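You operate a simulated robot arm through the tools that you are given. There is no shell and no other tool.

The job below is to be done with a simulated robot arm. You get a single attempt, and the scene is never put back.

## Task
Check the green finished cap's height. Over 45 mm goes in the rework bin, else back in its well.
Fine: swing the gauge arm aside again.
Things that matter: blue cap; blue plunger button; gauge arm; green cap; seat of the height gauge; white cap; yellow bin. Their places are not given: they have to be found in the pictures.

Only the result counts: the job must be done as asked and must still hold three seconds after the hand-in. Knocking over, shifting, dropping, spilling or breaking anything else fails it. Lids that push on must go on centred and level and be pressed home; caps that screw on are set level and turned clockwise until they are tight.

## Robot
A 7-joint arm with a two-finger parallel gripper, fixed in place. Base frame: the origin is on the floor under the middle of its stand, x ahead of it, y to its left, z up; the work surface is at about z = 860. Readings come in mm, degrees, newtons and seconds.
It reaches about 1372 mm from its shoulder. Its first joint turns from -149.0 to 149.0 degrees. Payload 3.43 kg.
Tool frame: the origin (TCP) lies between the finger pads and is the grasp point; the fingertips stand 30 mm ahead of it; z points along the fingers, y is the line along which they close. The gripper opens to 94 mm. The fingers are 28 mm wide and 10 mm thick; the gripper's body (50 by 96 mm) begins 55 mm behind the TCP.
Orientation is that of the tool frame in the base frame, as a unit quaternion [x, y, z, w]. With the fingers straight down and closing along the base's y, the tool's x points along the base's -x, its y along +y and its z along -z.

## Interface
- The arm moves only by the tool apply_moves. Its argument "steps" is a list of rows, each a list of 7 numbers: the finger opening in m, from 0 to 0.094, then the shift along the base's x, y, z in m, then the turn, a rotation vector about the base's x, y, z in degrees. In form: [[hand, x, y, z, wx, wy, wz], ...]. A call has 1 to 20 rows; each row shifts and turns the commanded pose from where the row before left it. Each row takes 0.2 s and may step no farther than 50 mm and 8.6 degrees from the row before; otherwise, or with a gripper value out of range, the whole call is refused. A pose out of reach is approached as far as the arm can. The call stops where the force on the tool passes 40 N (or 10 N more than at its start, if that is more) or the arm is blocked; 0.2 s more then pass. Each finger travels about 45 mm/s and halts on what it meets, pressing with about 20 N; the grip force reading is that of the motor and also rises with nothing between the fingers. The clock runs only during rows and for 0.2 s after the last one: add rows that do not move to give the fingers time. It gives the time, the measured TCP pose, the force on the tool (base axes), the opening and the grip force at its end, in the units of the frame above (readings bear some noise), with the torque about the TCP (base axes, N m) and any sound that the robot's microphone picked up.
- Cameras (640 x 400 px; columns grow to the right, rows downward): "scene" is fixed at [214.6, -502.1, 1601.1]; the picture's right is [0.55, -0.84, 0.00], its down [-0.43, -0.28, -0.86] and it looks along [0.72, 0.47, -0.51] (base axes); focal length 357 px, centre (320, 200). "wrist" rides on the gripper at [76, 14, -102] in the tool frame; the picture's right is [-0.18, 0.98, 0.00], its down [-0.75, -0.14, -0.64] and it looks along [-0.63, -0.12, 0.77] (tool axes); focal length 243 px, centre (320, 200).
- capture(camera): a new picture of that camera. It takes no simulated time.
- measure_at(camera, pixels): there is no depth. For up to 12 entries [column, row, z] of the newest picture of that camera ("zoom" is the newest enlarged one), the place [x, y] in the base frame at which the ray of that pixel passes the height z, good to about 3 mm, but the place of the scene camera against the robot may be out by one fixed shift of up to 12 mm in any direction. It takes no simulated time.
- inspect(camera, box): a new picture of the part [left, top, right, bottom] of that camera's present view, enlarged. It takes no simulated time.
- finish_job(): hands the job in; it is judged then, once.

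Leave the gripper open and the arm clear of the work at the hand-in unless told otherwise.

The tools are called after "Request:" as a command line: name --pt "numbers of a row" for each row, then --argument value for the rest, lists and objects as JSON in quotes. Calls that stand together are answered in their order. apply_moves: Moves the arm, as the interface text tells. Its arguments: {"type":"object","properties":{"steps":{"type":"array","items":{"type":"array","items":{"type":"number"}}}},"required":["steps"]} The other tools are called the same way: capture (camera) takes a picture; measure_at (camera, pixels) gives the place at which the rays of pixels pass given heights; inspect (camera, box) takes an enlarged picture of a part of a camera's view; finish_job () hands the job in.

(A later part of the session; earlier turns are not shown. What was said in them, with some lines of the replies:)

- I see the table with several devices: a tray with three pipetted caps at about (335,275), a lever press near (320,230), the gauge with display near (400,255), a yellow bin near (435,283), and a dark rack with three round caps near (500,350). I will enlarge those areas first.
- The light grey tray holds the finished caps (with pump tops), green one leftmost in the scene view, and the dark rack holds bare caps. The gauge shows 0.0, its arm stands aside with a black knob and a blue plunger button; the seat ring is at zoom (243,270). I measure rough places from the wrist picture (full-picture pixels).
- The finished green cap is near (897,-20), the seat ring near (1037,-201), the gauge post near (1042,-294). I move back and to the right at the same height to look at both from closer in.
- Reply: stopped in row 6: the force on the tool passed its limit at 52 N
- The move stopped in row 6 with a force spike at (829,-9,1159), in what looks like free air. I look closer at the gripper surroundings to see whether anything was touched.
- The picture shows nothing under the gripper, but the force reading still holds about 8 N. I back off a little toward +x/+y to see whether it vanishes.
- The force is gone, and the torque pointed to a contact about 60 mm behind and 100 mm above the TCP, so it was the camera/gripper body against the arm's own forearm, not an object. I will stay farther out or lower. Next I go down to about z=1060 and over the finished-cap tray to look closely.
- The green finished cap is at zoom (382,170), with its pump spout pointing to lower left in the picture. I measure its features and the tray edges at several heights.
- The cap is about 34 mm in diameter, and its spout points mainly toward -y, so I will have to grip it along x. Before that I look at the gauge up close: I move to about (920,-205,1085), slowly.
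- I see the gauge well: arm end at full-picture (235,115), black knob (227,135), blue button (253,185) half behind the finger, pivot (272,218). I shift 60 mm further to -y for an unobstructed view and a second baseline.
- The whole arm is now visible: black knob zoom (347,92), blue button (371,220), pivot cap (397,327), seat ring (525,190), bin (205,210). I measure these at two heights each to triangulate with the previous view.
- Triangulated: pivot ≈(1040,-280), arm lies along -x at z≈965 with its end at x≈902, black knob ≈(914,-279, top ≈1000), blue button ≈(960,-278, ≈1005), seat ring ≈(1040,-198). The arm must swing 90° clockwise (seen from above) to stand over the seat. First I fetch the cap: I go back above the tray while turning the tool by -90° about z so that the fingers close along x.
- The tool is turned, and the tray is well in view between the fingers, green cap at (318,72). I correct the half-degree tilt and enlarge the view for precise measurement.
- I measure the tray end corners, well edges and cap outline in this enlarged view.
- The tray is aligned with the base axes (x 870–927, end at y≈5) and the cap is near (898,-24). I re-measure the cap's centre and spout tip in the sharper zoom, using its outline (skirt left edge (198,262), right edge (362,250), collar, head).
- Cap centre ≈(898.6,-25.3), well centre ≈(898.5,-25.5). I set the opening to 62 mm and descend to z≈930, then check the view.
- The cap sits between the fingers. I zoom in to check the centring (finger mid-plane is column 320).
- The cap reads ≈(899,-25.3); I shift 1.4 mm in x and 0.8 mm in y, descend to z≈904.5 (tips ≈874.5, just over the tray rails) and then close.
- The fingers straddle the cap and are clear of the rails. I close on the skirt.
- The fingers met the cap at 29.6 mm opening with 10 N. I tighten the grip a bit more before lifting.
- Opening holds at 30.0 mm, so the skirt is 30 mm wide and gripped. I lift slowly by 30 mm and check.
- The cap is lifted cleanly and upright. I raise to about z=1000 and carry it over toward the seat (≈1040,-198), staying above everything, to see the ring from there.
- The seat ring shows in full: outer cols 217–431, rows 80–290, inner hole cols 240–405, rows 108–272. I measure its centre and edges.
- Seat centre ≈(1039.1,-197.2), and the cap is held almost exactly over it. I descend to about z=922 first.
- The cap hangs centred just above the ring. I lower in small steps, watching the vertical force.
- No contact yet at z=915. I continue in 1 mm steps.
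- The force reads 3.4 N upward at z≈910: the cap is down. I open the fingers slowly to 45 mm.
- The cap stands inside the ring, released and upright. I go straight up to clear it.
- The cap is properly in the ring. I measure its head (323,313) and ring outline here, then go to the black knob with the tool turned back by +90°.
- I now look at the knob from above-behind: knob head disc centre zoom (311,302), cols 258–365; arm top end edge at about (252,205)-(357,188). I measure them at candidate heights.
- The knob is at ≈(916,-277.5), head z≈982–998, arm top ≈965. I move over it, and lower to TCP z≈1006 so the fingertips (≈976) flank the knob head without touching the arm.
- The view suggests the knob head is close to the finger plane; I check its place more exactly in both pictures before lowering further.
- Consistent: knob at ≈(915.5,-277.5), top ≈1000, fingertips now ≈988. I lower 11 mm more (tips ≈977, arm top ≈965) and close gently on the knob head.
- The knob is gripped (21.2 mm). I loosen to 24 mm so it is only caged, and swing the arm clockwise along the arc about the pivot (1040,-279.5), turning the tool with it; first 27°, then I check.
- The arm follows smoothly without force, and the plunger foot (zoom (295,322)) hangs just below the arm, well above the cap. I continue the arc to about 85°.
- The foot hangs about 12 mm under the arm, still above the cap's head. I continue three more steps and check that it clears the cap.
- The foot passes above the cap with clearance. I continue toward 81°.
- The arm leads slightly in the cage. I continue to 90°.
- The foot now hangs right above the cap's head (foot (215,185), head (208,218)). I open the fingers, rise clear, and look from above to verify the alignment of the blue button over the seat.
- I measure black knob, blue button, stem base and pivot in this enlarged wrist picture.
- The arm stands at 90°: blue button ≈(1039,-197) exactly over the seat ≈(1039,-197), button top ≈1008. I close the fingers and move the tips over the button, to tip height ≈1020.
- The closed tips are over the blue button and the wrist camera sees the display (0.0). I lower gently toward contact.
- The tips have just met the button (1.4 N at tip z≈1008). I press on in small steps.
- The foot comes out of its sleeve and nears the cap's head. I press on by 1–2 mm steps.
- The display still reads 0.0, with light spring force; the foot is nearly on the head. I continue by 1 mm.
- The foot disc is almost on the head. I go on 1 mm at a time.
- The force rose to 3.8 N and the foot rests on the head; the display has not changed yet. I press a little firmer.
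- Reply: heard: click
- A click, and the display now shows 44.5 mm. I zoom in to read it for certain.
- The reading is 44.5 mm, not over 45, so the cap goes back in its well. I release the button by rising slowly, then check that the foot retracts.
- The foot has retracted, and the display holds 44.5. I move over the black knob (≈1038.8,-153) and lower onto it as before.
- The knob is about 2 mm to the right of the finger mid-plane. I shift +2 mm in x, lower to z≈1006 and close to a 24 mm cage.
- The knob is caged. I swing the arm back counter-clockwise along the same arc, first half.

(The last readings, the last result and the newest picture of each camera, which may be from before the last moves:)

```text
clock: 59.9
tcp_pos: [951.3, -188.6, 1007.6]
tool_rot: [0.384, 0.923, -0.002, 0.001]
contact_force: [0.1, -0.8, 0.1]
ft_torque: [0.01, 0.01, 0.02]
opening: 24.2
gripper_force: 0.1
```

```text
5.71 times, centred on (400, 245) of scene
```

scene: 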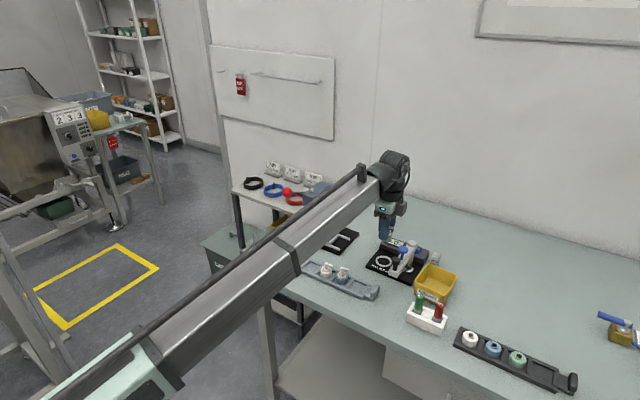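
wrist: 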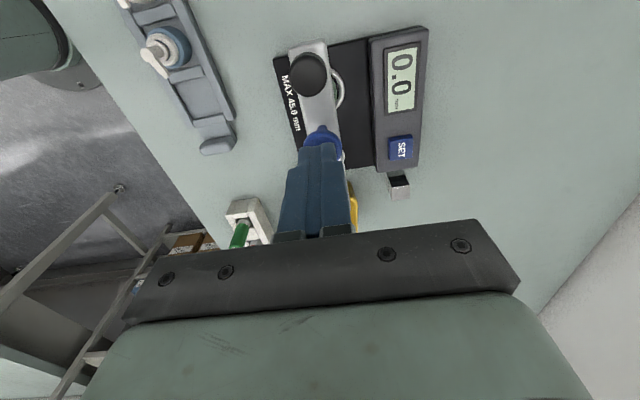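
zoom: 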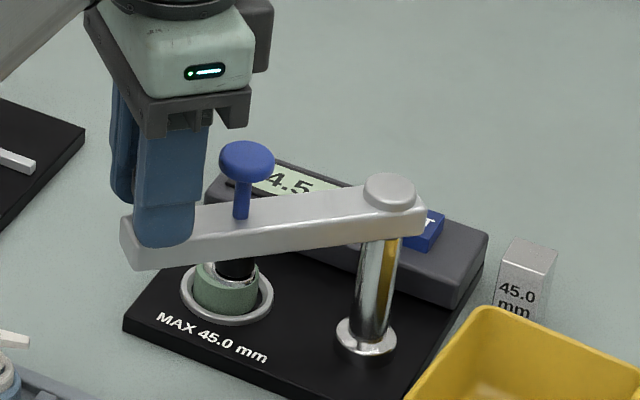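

The swing back goes smoothly and the cap stays in place. I complete the second half of the arc.

Request:
apply_moves --pt "0.024 -0.00664 -0.00717 0 0 0 4.5" --pt "0.024 -0.00605 -0.00768 0 0 0 4.5" --pt "0.024 -0.00543 -0.00813 0 0 0 4.5" --pt "0.024 -0.00478 -0.00853 0 0 0 4.5" --pt "0.024 -0.00409 -0.00888 0 0 0 4.5" --pt "0.024 -0.00338 -0.00917 0 0 0 4.5" --pt "0.024 -0.00265 -0.00941 0 0 0 4.5" --pt "0.024 -0.00191 -0.00959 0 0 0 4.5" --pt "0.024 -0.00115 -0.00971 0 0 0 4.5" --pt "0.024 -0.00038 -0.00977 0 0 0 4.5" --pt "0.024 0 0 0 0 0 0" --pt "0.024 0 0 0 0 0 0"

Request:
inspect --camera "wrist" --box '[240, 100, 400, 240]'

Request:
inspect --camera "scene" --box '[360, 220, 440, 280]'

```text
clock: 62.5
tcp_pos: [917.4, -277.5, 1006.7]
tool_rot: [0.003, 1.0, 0.0, 0.001]
contact_force: [0.5, -0.1, -0.3]
ft_torque: [0.02, 0.0, 0.0]
opening: 23.8
gripper_force: 0.1
```

```text
2.86 times, centred on (320, 170) of wrist
```

zoom: 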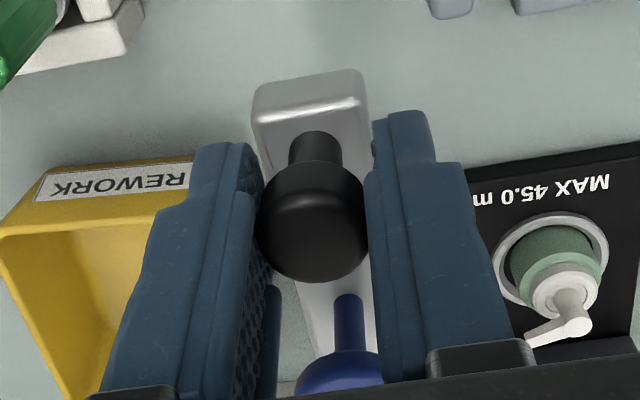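

```text
6.67 times, centred on (400, 250) of scene
```

zoom: 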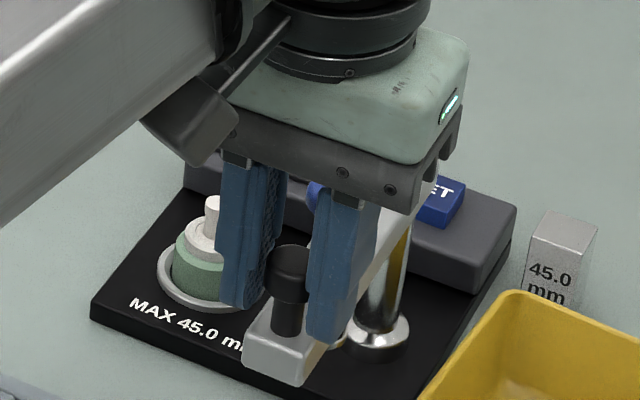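

The gauge arm is back in its starting place. I open, rise clear, then move over the seat with the tool turned by -90° again.

Request:
apply_moves --pt "0.034 0 0 0 0 0 0" --pt "0.05 0 0 0 0 0 0" --pt "0.054 0 0 0 0 0 0" --pt "0.054 0 0 0.02 0 0 0" --pt "0.054 0 0 0.025 0 0 0" --pt "0.054 0 0 0.025 0 0 0" --pt "0.054 0 0 0 0 0 0"

Request:
inspect --camera "wrist" --box '[200, 60, 460, 230]'

Request:
inspect --camera "scene" --box '[360, 220, 440, 280]'

```text
clock: 64.1
tcp_pos: [916.2, -277.7, 1077.5]
tool_rot: [0.001, 1.0, -0.001, 0.0]
contact_force: [0.3, 0.8, 0.7]
ft_torque: [0.02, 0.01, 0.0]
opening: 53.8
gripper_force: 0.1
```

```text
2.35 times, centred on (330, 145) of wrist
```

zoom: 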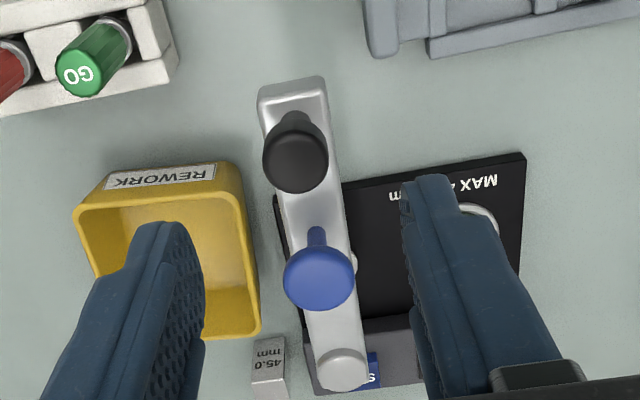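

```text
6.67 times, centred on (400, 250) of scene
```

zoom: 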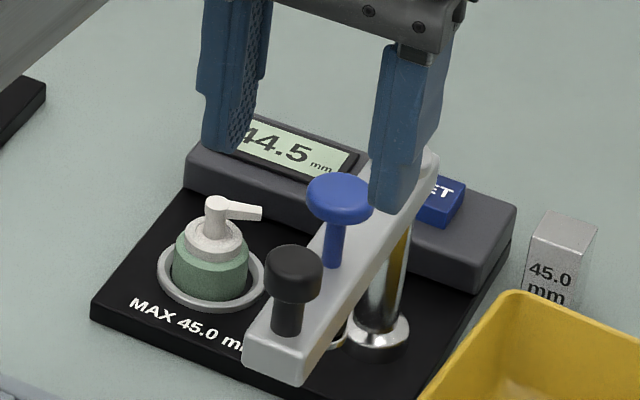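

The arm stands exactly as at the start. Now I go over the cap on the seat, turning the tool by -90°.

Request:
apply_moves --pt "0.054 0.0112 0.0073 0.002 0 0 -8.2" --pt "0.054 0.0112 0.0073 0.002 0 0 -8.2" --pt "0.054 0.0112 0.0073 0.002 0 0 -8.2" --pt "0.054 0.0112 0.0073 0 0 0 -8.2" --pt "0.054 0.0112 0.0073 0 0 0 -8.2" --pt "0.054 0.0112 0.0073 0 0 0 -8.2" --pt "0.054 0.0112 0.0073 0 0 0 -8.2" --pt "0.054 0.0112 0.0073 0 0 0 -8.2" --pt "0.054 0.0112 0.0073 0 0 0 -8.2" --pt "0.054 0.0112 0.0073 0 0 0 -8.2" --pt "0.054 0.0112 0.0073 0 0 0 -8" --pt "0.054 0 0 0 0 0 0" --pt "0.054 0 0 0 0 0 0"

Request:
inspect --camera "wrist" --box '[260, 40, 380, 115]'

```text
clock: 66.9
tcp_pos: [1040.4, -195.5, 1082.3]
tool_rot: [0.708, 0.706, -0.002, -0.001]
contact_force: [0.2, -0.7, 0.2]
ft_torque: [0.02, 0.0, 0.01]
opening: 54.2
gripper_force: 0.1
```

```text
5.33 times, centred on (320, 78) of wrist
```

zoom: 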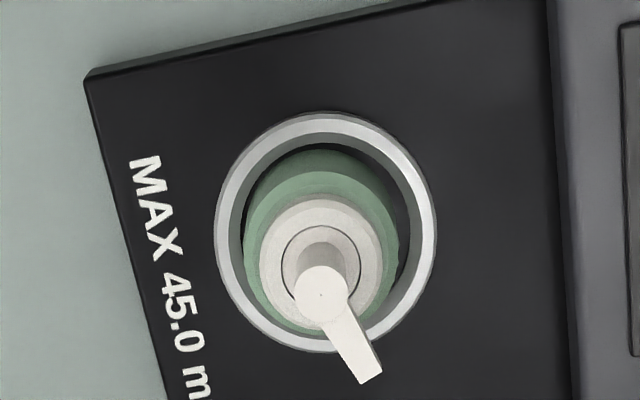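

I measure the cap's outline here: skirt cols 243–399, collar 259–390, head (321,290).

Request:
measure_at --camera "zoom" --pixels '[[321, 290, 914], [321, 292, 914], [243, 250, 886], [399, 242, 886], [259, 268, 894], [390, 260, 894], [325, 262, 894], [325, 258, 894], [325, 232, 872], [322, 290, 913]]'

```text
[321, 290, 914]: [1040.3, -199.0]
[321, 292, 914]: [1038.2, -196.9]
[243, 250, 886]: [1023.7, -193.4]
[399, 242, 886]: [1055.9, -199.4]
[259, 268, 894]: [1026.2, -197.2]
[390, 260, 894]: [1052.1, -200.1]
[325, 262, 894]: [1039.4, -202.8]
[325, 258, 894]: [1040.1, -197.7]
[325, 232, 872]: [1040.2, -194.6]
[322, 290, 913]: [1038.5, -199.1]
```

Cap centre ≈(1039.4,-198.2). I centre on it and descend to z≈935, then check.

Request:
apply_moves --pt "0.054 -0.0009 -0.0025 -0.02 0 0 0" --pt "0.054 0 0 -0.03 0 0 0" --pt "0.054 0 0 -0.03 0 0 0" --pt "0.054 0 0 -0.03 0 0 0" --pt "0.054 0 0 -0.025 0 0 0" --pt "0.054 0 0 -0.012 0 0 0" --pt "0.054 0 0 0 0 0 0" --pt "0.054 0 0 0 0 0 0"

Request:
inspect --camera "wrist" --box '[220, 60, 420, 185]'

```text
clock: 68.7
tcp_pos: [1037.9, -199.5, 936.5]
tool_rot: [0.708, 0.706, -0.001, 0.001]
contact_force: [-0.2, -0.5, 0.7]
ft_torque: [0.02, 0.04, 0.02]
opening: 53.9
gripper_force: 0.0
```

```text
3.20 times, centred on (320, 122) of wrist
```

zoom: 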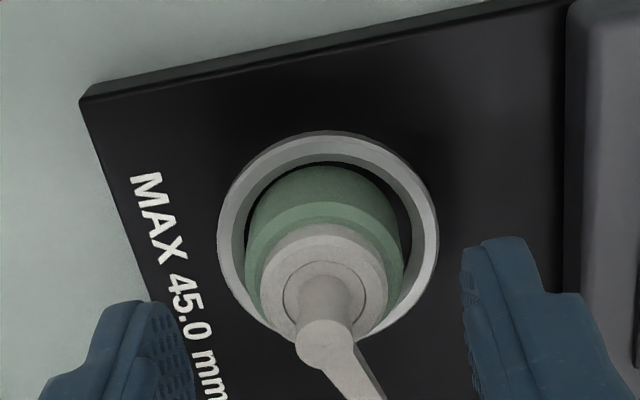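

The cap is about 1 mm right of the mid-plane; I shift by +1 mm in x and +0.8 mm in y, descend to z≈910, and close gently.

Request:
apply_moves --pt "0.054 0.001 0.0008 -0.012 0 0 0" --pt "0.054 0 0 -0.01 0 0 0" --pt "0.054 0 0 -0.004 0 0 0" --pt "0.054 0 0 0 0 0 0" --pt "0.04 0 0 0 0 0 0" --pt "0.034 0 0 0 0 0 0" --pt "0.028 0 0 0 0 0 0" --pt "0.01 0 0 0 0 0 0" --pt "0.01 0 0 0 0 0 0" --pt "0.01 0 0 0 0 0 0"

Request:
inspect --camera "wrist" --box '[220, 60, 420, 185]'

Request:
inspect --camera "scene" --box '[360, 220, 420, 270]'

```text
clock: 70.9
tcp_pos: [1039.9, -199.4, 910.2]
tool_rot: [0.708, 0.706, -0.001, -0.001]
contact_force: [-0.7, -0.4, 0.4]
ft_torque: [0.0, 0.03, -0.01]
opening: 29.5
gripper_force: 9.8
```

```text
3.20 times, centred on (320, 122) of wrist
```

zoom: 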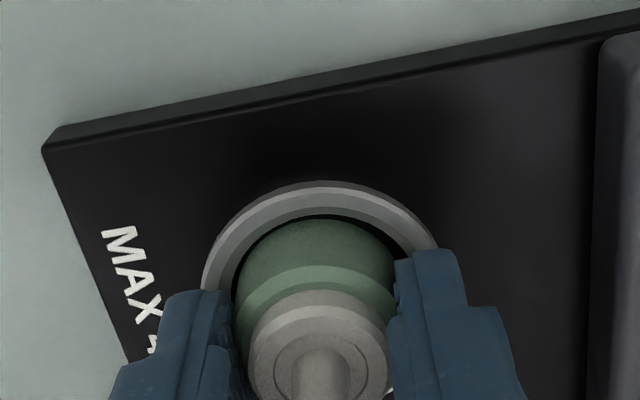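

```text
8.00 times, centred on (390, 245) of scene
```

zoom: 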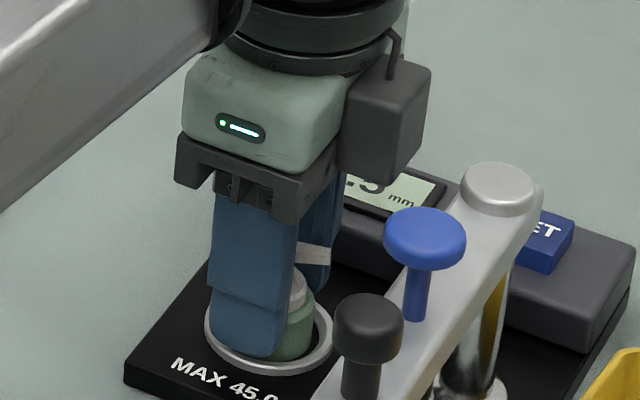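

The cap is gripped again (29.5 mm). I lift it straight up to z≈1000 and check.

Request:
apply_moves --pt "0.01 0 0 0.004 0 0 0" --pt "0.01 0 0 0.008 0 0 0" --pt "0.01 0 0 0.013 0 0 0" --pt "0.01 0 0 0.015 0 0 0" --pt "0.01 0 0 0.02 0 0 0" --pt "0.01 0 0 0.02 0 0 0" --pt "0.01 0 0 0.01 0 0 0" --pt "0.01 0 0 0 0 0 0"

Request:
inspect --camera "wrist" --box '[240, 60, 400, 160]'

Request:
inspect --camera "scene" --box '[350, 190, 440, 280]'

```text
clock: 72.7
tcp_pos: [1039.3, -199.1, 1000.4]
tool_rot: [0.709, 0.705, -0.001, 0.001]
contact_force: [-0.4, 0.4, 0.3]
ft_torque: [0.02, 0.0, -0.01]
opening: 29.7
gripper_force: 10.2
```

```text
4.00 times, centred on (320, 110) of wrist
```

zoom: 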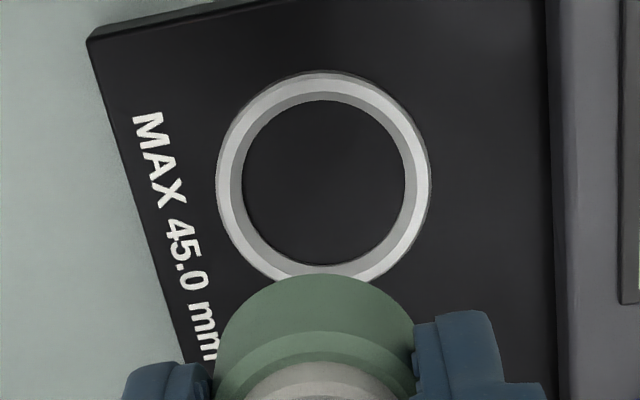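

```text
4.44 times, centred on (395, 235) of scene
```

zoom: 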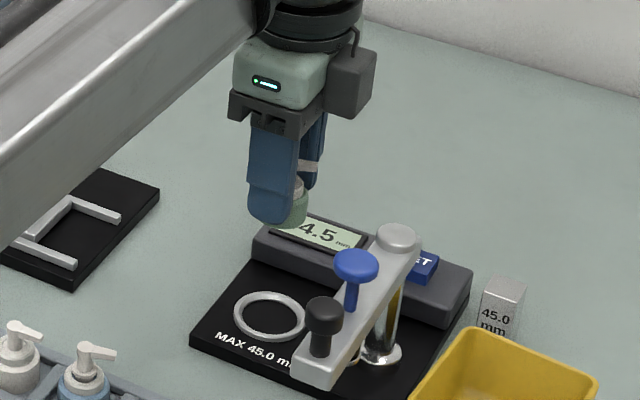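

The cap is held upright. I carry it back over its well at constant height.

Request:
apply_moves --pt "0.01 -0.0117 0.0144 0 0 0 0" --pt "0.01 -0.0117 0.0144 0 0 0 0" --pt "0.01 -0.0117 0.0144 0 0 0 0" --pt "0.01 -0.0117 0.0144 0 0 0 0" --pt "0.01 -0.0117 0.0144 0 0 0 0" --pt "0.01 -0.0117 0.0144 0 0 0 0" --pt "0.01 -0.0117 0.0144 0 0 0 0" --pt "0.01 -0.0117 0.0144 0 0 0 0" --pt "0.01 -0.0117 0.0144 0 0 0 0" --pt "0.01 -0.0117 0.0144 0 0 0 0" --pt "0.01 -0.0117 0.0144 0 0 0 0" --pt "0.01 -0.0117 0.0144 0 0 0 0" --pt "0.01 0 0 0 0 0 0" --pt "0.01 0 0 0 0 0 0"

Request:
inspect --camera "wrist" --box '[240, 60, 400, 160]'

Request:
inspect --camera "scene" --box '[270, 200, 390, 300]'

```text
clock: 75.7
tcp_pos: [900.1, -26.0, 999.1]
tool_rot: [0.709, 0.706, -0.001, 0.0]
contact_force: [0.5, -0.1, -1.0]
ft_torque: [0.01, 0.03, 0.03]
opening: 29.6
gripper_force: 10.0
```

```text
4.00 times, centred on (320, 110) of wrist
```

zoom: 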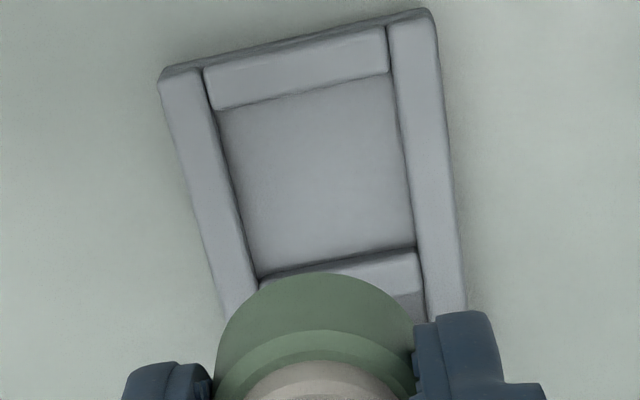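

```text
4.00 times, centred on (330, 250) of scene
```

zoom: 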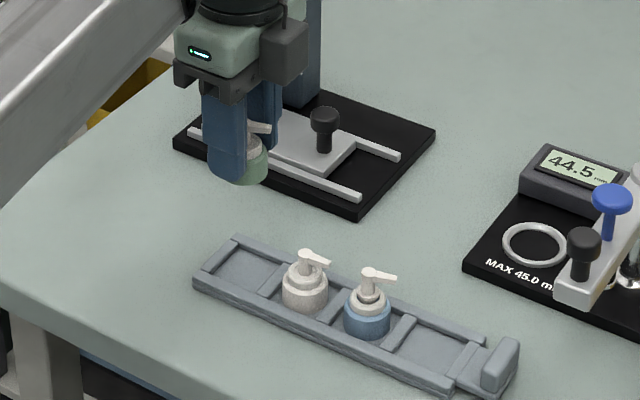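

The empty well is in full view: its floor corners at zoom (217,112), (393,78), (262,275), (415,247). I measure them.

Request:
measure_at --camera "zoom" --pixels '[[217, 112, 866], [393, 78, 866], [262, 275, 866], [415, 247, 866], [322, 178, 866], [325, 180, 866], [205, 75, 871], [388, 30, 871], [260, 280, 871], [416, 250, 871], [162, 75, 871], [430, 12, 871]]'

```text
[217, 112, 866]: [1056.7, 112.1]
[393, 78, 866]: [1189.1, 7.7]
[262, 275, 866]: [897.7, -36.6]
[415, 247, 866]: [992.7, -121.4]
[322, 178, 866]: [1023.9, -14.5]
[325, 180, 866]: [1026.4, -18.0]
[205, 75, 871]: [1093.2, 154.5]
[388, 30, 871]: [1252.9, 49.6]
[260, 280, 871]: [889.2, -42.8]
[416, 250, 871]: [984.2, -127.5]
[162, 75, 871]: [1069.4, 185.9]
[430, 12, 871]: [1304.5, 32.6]
```

Those were taken against the newer scene enlargement, so they are void. I re-take the wrist enlargement and measure again.

Request:
inspect --camera "wrist" --box '[240, 60, 400, 160]'

Request:
measure_at --camera "zoom" --pixels '[[217, 112, 866], [393, 78, 866], [262, 275, 866], [415, 247, 866], [322, 178, 866], [325, 180, 866], [205, 75, 871], [388, 30, 871], [260, 280, 871], [416, 250, 871], [162, 75, 871], [430, 12, 871]]'

```text
4.00 times, centred on (320, 110) of wrist
```

zoom: 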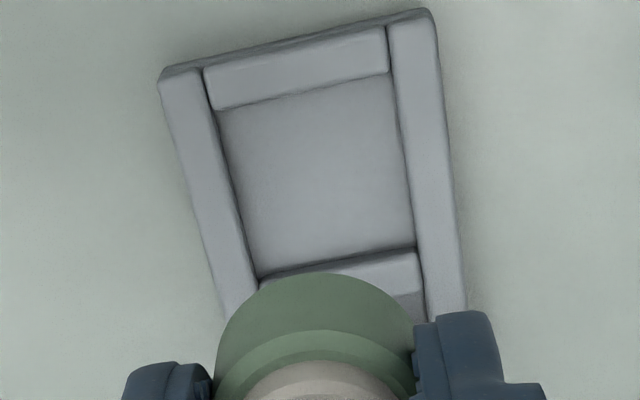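

```text
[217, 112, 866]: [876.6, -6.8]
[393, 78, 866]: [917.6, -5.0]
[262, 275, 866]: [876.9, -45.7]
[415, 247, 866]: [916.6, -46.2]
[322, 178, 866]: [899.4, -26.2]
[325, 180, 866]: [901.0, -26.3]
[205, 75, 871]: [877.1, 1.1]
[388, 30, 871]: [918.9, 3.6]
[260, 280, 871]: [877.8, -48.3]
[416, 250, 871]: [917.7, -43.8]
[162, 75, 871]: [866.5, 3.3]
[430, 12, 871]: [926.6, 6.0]
```

Well centre ≈(897.8,-25.7). I shift -0.8 mm in x and -0.3 mm in y and descend to z≈920, then check.

Request:
apply_moves --pt "0.01 -0.0008 -0.0003 -0.02 0 0 0" --pt "0.01 0 0 -0.02 0 0 0" --pt "0.01 0 0 -0.02 0 0 0" --pt "0.01 0 0 -0.019 0 0 0" --pt "0.01 0 0 0 0 0 0" --pt "0.01 0 0 0 0 0 0"

Request:
inspect --camera "scene" --box '[290, 230, 350, 280]'

Request:
inspect --camera "wrist" --box '[240, 80, 400, 180]'

```text
clock: 77.1
tcp_pos: [897.1, -25.3, 921.9]
tool_rot: [0.709, 0.706, -0.001, 0.0]
contact_force: [0.0, -0.5, 0.3]
ft_torque: [-0.01, 0.0, -0.01]
opening: 29.4
gripper_force: 9.7
```

```text
8.00 times, centred on (320, 255) of scene
```

zoom: 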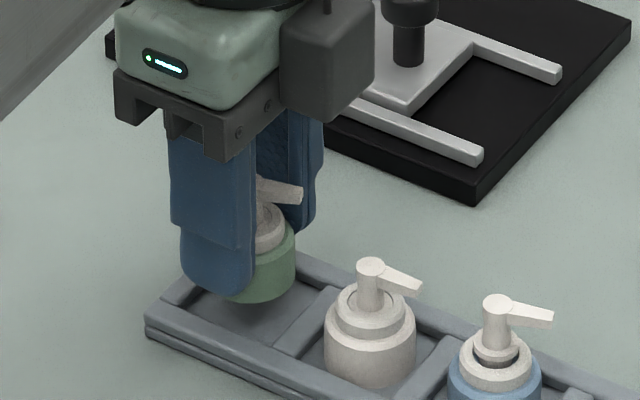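

```text
4.00 times, centred on (320, 130) of wrist
```

zoom: 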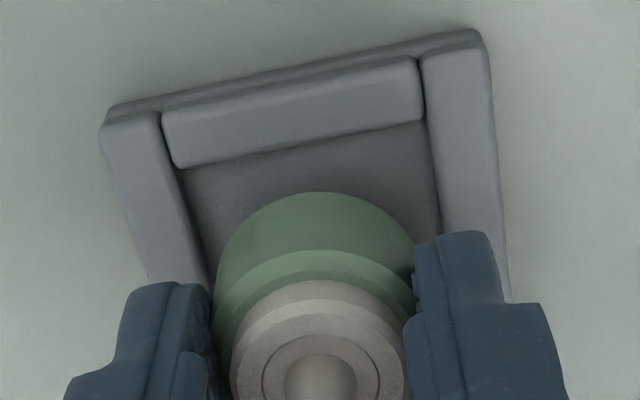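

The cap hangs right over its well. I lower further in small steps.

Request:
apply_moves --pt "0.01 0 0 -0.004 0 0 0" --pt "0.01 0 0 -0.004 0 0 0" --pt "0.01 0 0 -0.003 0 0 0" --pt "0.01 0 0 -0.002 0 0 0" --pt "0.01 0 0 0 0 0 0"

Request:
inspect --camera "wrist" --box '[240, 80, 400, 180]'

```text
clock: 78.3
tcp_pos: [898.1, -25.7, 907.6]
tool_rot: [0.708, 0.706, -0.001, 0.001]
contact_force: [-0.4, 0.3, 0.0]
ft_torque: [-0.04, 0.01, -0.03]
opening: 29.8
gripper_force: 10.1
```

```text
4.00 times, centred on (320, 130) of wrist
```

zoom: 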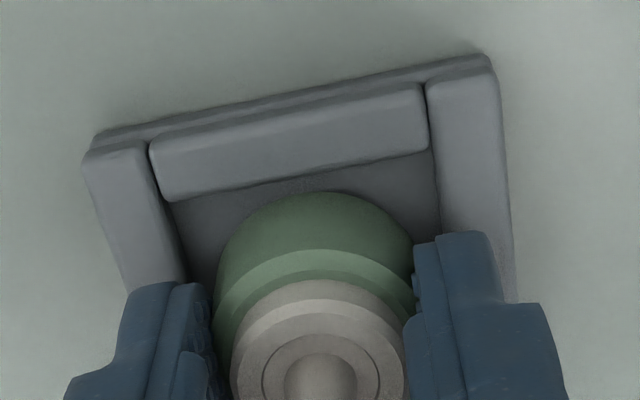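

The cap is inside the well with gaps on all sides, no contact yet. I lower 1 mm at a time.

Request:
apply_moves --pt "0.01 0 0 -0.001 0 0 0" --pt "0.01 0 0 -0.001 0 0 0" --pt "0.01 0 0 0 0 0 0"

```text
clock: 79.1
tcp_pos: [898.6, -25.8, 906.3]
tool_rot: [0.708, 0.706, -0.001, 0.0]
contact_force: [0.0, 0.2, 0.3]
ft_torque: [-0.01, -0.02, 0.0]
opening: 29.6
gripper_force: 10.2
```

Request:
apply_moves --pt "0.01 0 0 -0.001 0 0 0" --pt "0.01 0 0 0 0 0 0"

Request:
inspect --camera "scene" --box '[290, 230, 350, 280]'

```text
clock: 79.7
tcp_pos: [898.4, -26.6, 904.2]
tool_rot: [0.708, 0.706, -0.001, 0.0]
contact_force: [0.4, 0.7, 0.1]
ft_torque: [0.01, -0.01, -0.04]
opening: 29.9
gripper_force: 10.2
```

```text
8.00 times, centred on (320, 255) of scene
```

zoom: 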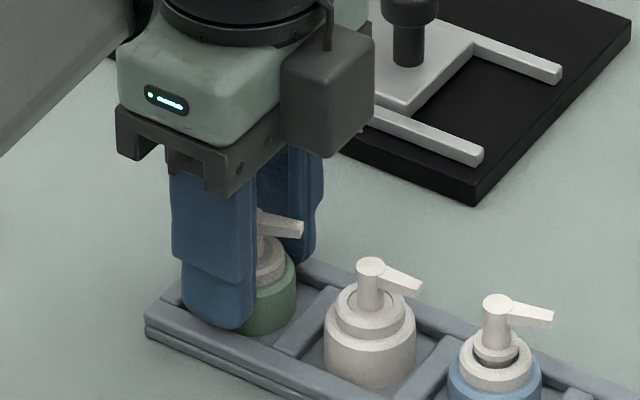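

No force yet; I lower by half-millimetre steps.

Request:
apply_moves --pt "0.01 0 0 -0.0005 0 0 0" --pt "0.01 0 0 0 0 0 0" --pt "0.01 0 0 0 0 0 0"

```text
clock: 80.5
tcp_pos: [898.0, -25.3, 905.2]
tool_rot: [0.708, 0.706, -0.001, 0.001]
contact_force: [1.0, 0.7, -0.4]
ft_torque: [0.0, -0.02, 0.01]
opening: 29.7
gripper_force: 9.4
```

Request:
apply_moves --pt "0.01 0 0 -0.0006 0 0 0" --pt "0.01 0 0 0 0 0 0" --pt "0.01 0 0 0 0 0 0"

Request:
inspect --camera "scene" --box '[300, 245, 340, 280]'

```text
clock: 81.3
tcp_pos: [897.5, -25.1, 904.2]
tool_rot: [0.708, 0.706, -0.001, 0.001]
contact_force: [0.2, -0.2, 3.2]
ft_torque: [0.0, 0.11, 0.01]
opening: 29.6
gripper_force: 10.0
```

```text
11.43 times, centred on (320, 262) of scene
```

zoom: 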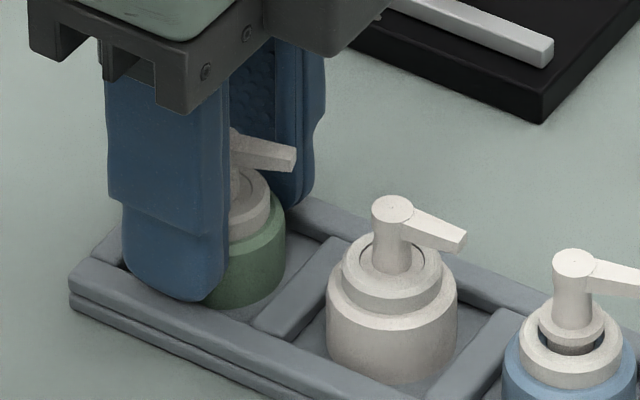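

Now 3.2 N upward: the cap stands on the well floor. I open the fingers slowly.

Request:
apply_moves --pt "0.032 0 0 0 0 0 0" --pt "0.036 0 0 0 0 0 0" --pt "0.044 0 0 0 0 0 0" --pt "0.054 0 0 0 0 0 0" --pt "0.054 0 0 0 0 0 0"

Request:
inspect --camera "wrist" --box '[240, 80, 400, 180]'

Request:
inspect --camera "scene" --box '[300, 245, 340, 280]'

```text
clock: 82.5
tcp_pos: [898.6, -25.3, 904.9]
tool_rot: [0.708, 0.706, -0.001, 0.0]
contact_force: [0.6, -0.1, 0.2]
ft_torque: [-0.03, 0.01, -0.01]
opening: 54.2
gripper_force: 0.1
```

```text
4.00 times, centred on (320, 130) of wrist
```

zoom: 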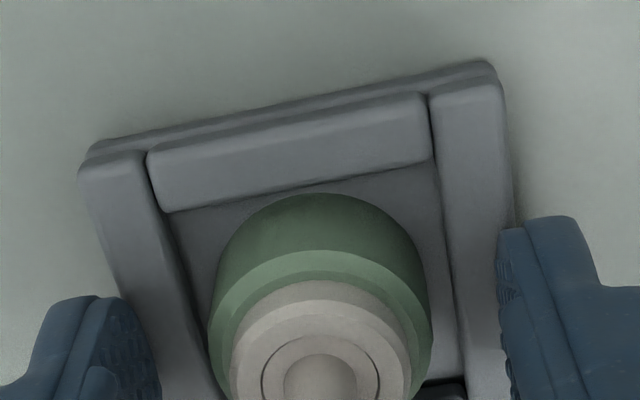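

```text
11.43 times, centred on (320, 262) of scene
```

zoom: 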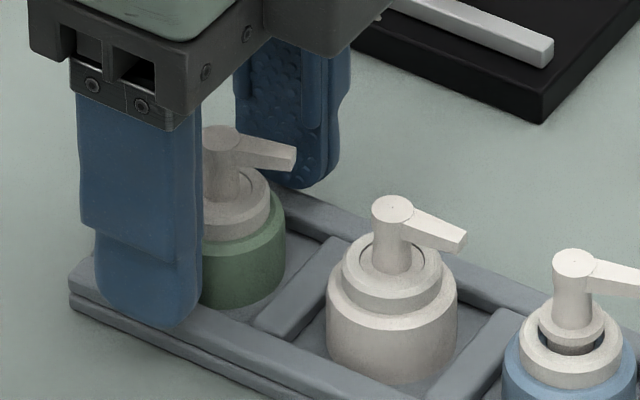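

The cap stands upright in its well, released. I rise straight up, slowly at first, then well clear.

Request:
apply_moves --pt "0.058 0 0 0.008 0 0 0" --pt "0.058 0 0 0.015 0 0 0" --pt "0.058 0 0 0.02 0 0 0" --pt "0.058 0 0 0.025 0 0 0" --pt "0.058 0 0 0.025 0 0 0" --pt "0.058 0 0 0.025 0 0 0" --pt "0.058 0 0 0.025 0 0 0" --pt "0.058 0 0 0.025 0 0 0" --pt "0.08 0 0 0 0 0 0" --pt "0.08 0 0 0 0 0 0"

Request:
capture --camera "scene"

Request:
inspect --camera "scene" --box '[290, 230, 450, 310]'

Request:
inspect --camera "wrist" --box '[260, 30, 400, 200]'

```text
clock: 84.7
tcp_pos: [898.7, -25.9, 1073.0]
tool_rot: [0.708, 0.706, -0.001, 0.0]
contact_force: [0.3, -0.8, 0.0]
ft_torque: [0.0, -0.01, -0.03]
opening: 79.8
gripper_force: 0.0
```

```text
taken
```

scene: 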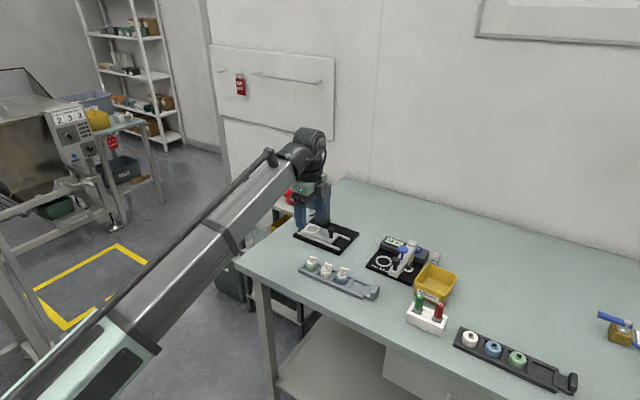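

```text
4.00 times, centred on (370, 270) of scene
```

zoom: 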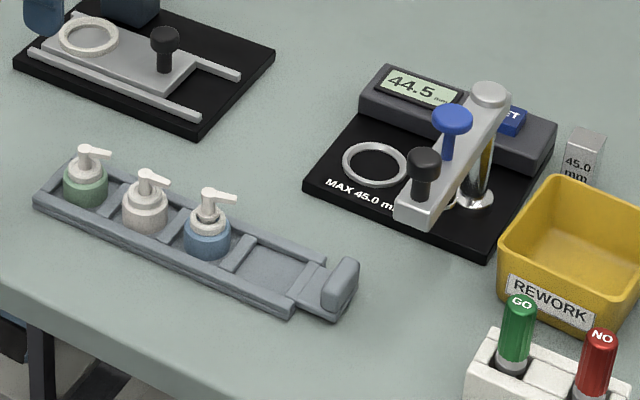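

```text
2.35 times, centred on (330, 115) of wrist
```

zoom: 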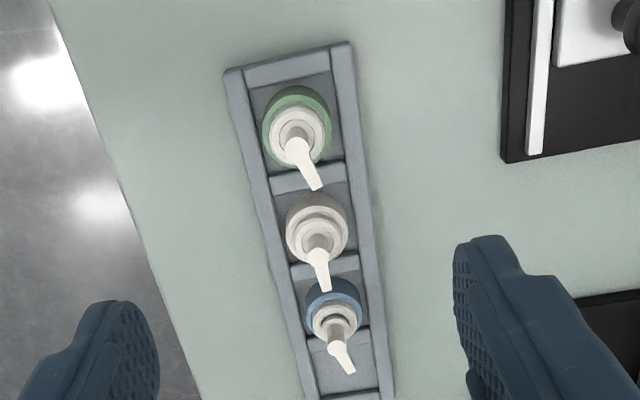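

The green cap (44.5 mm) is upright in its own well at (85,185). The gauge arm is aside as at the start, everything else is untouched, and the gripper is open and well above the work. I hand the job in.

Request:
finish_job

```text
The job is handed in.
```

The green finished cap measured 44.5 mm on the height gauge. That is not over 45 mm, so it went back in its own well instead of the rework bin.

The cap stands upright in the well, released, and the gauge arm is swung aside to where it was at the start. The pictures before hand-in showed nothing else on the table moved, and the gripper was left open above the work.

- **Early stop:** the first move stopped on a force limit, with nothing on the table near the gripper. The readings pointed to the gripper touching the robot's own forearm.
- **Calibration:** I took the gauge reading as it stood and did not check it against the 45.0 mm block, because that would have meant moving the block.
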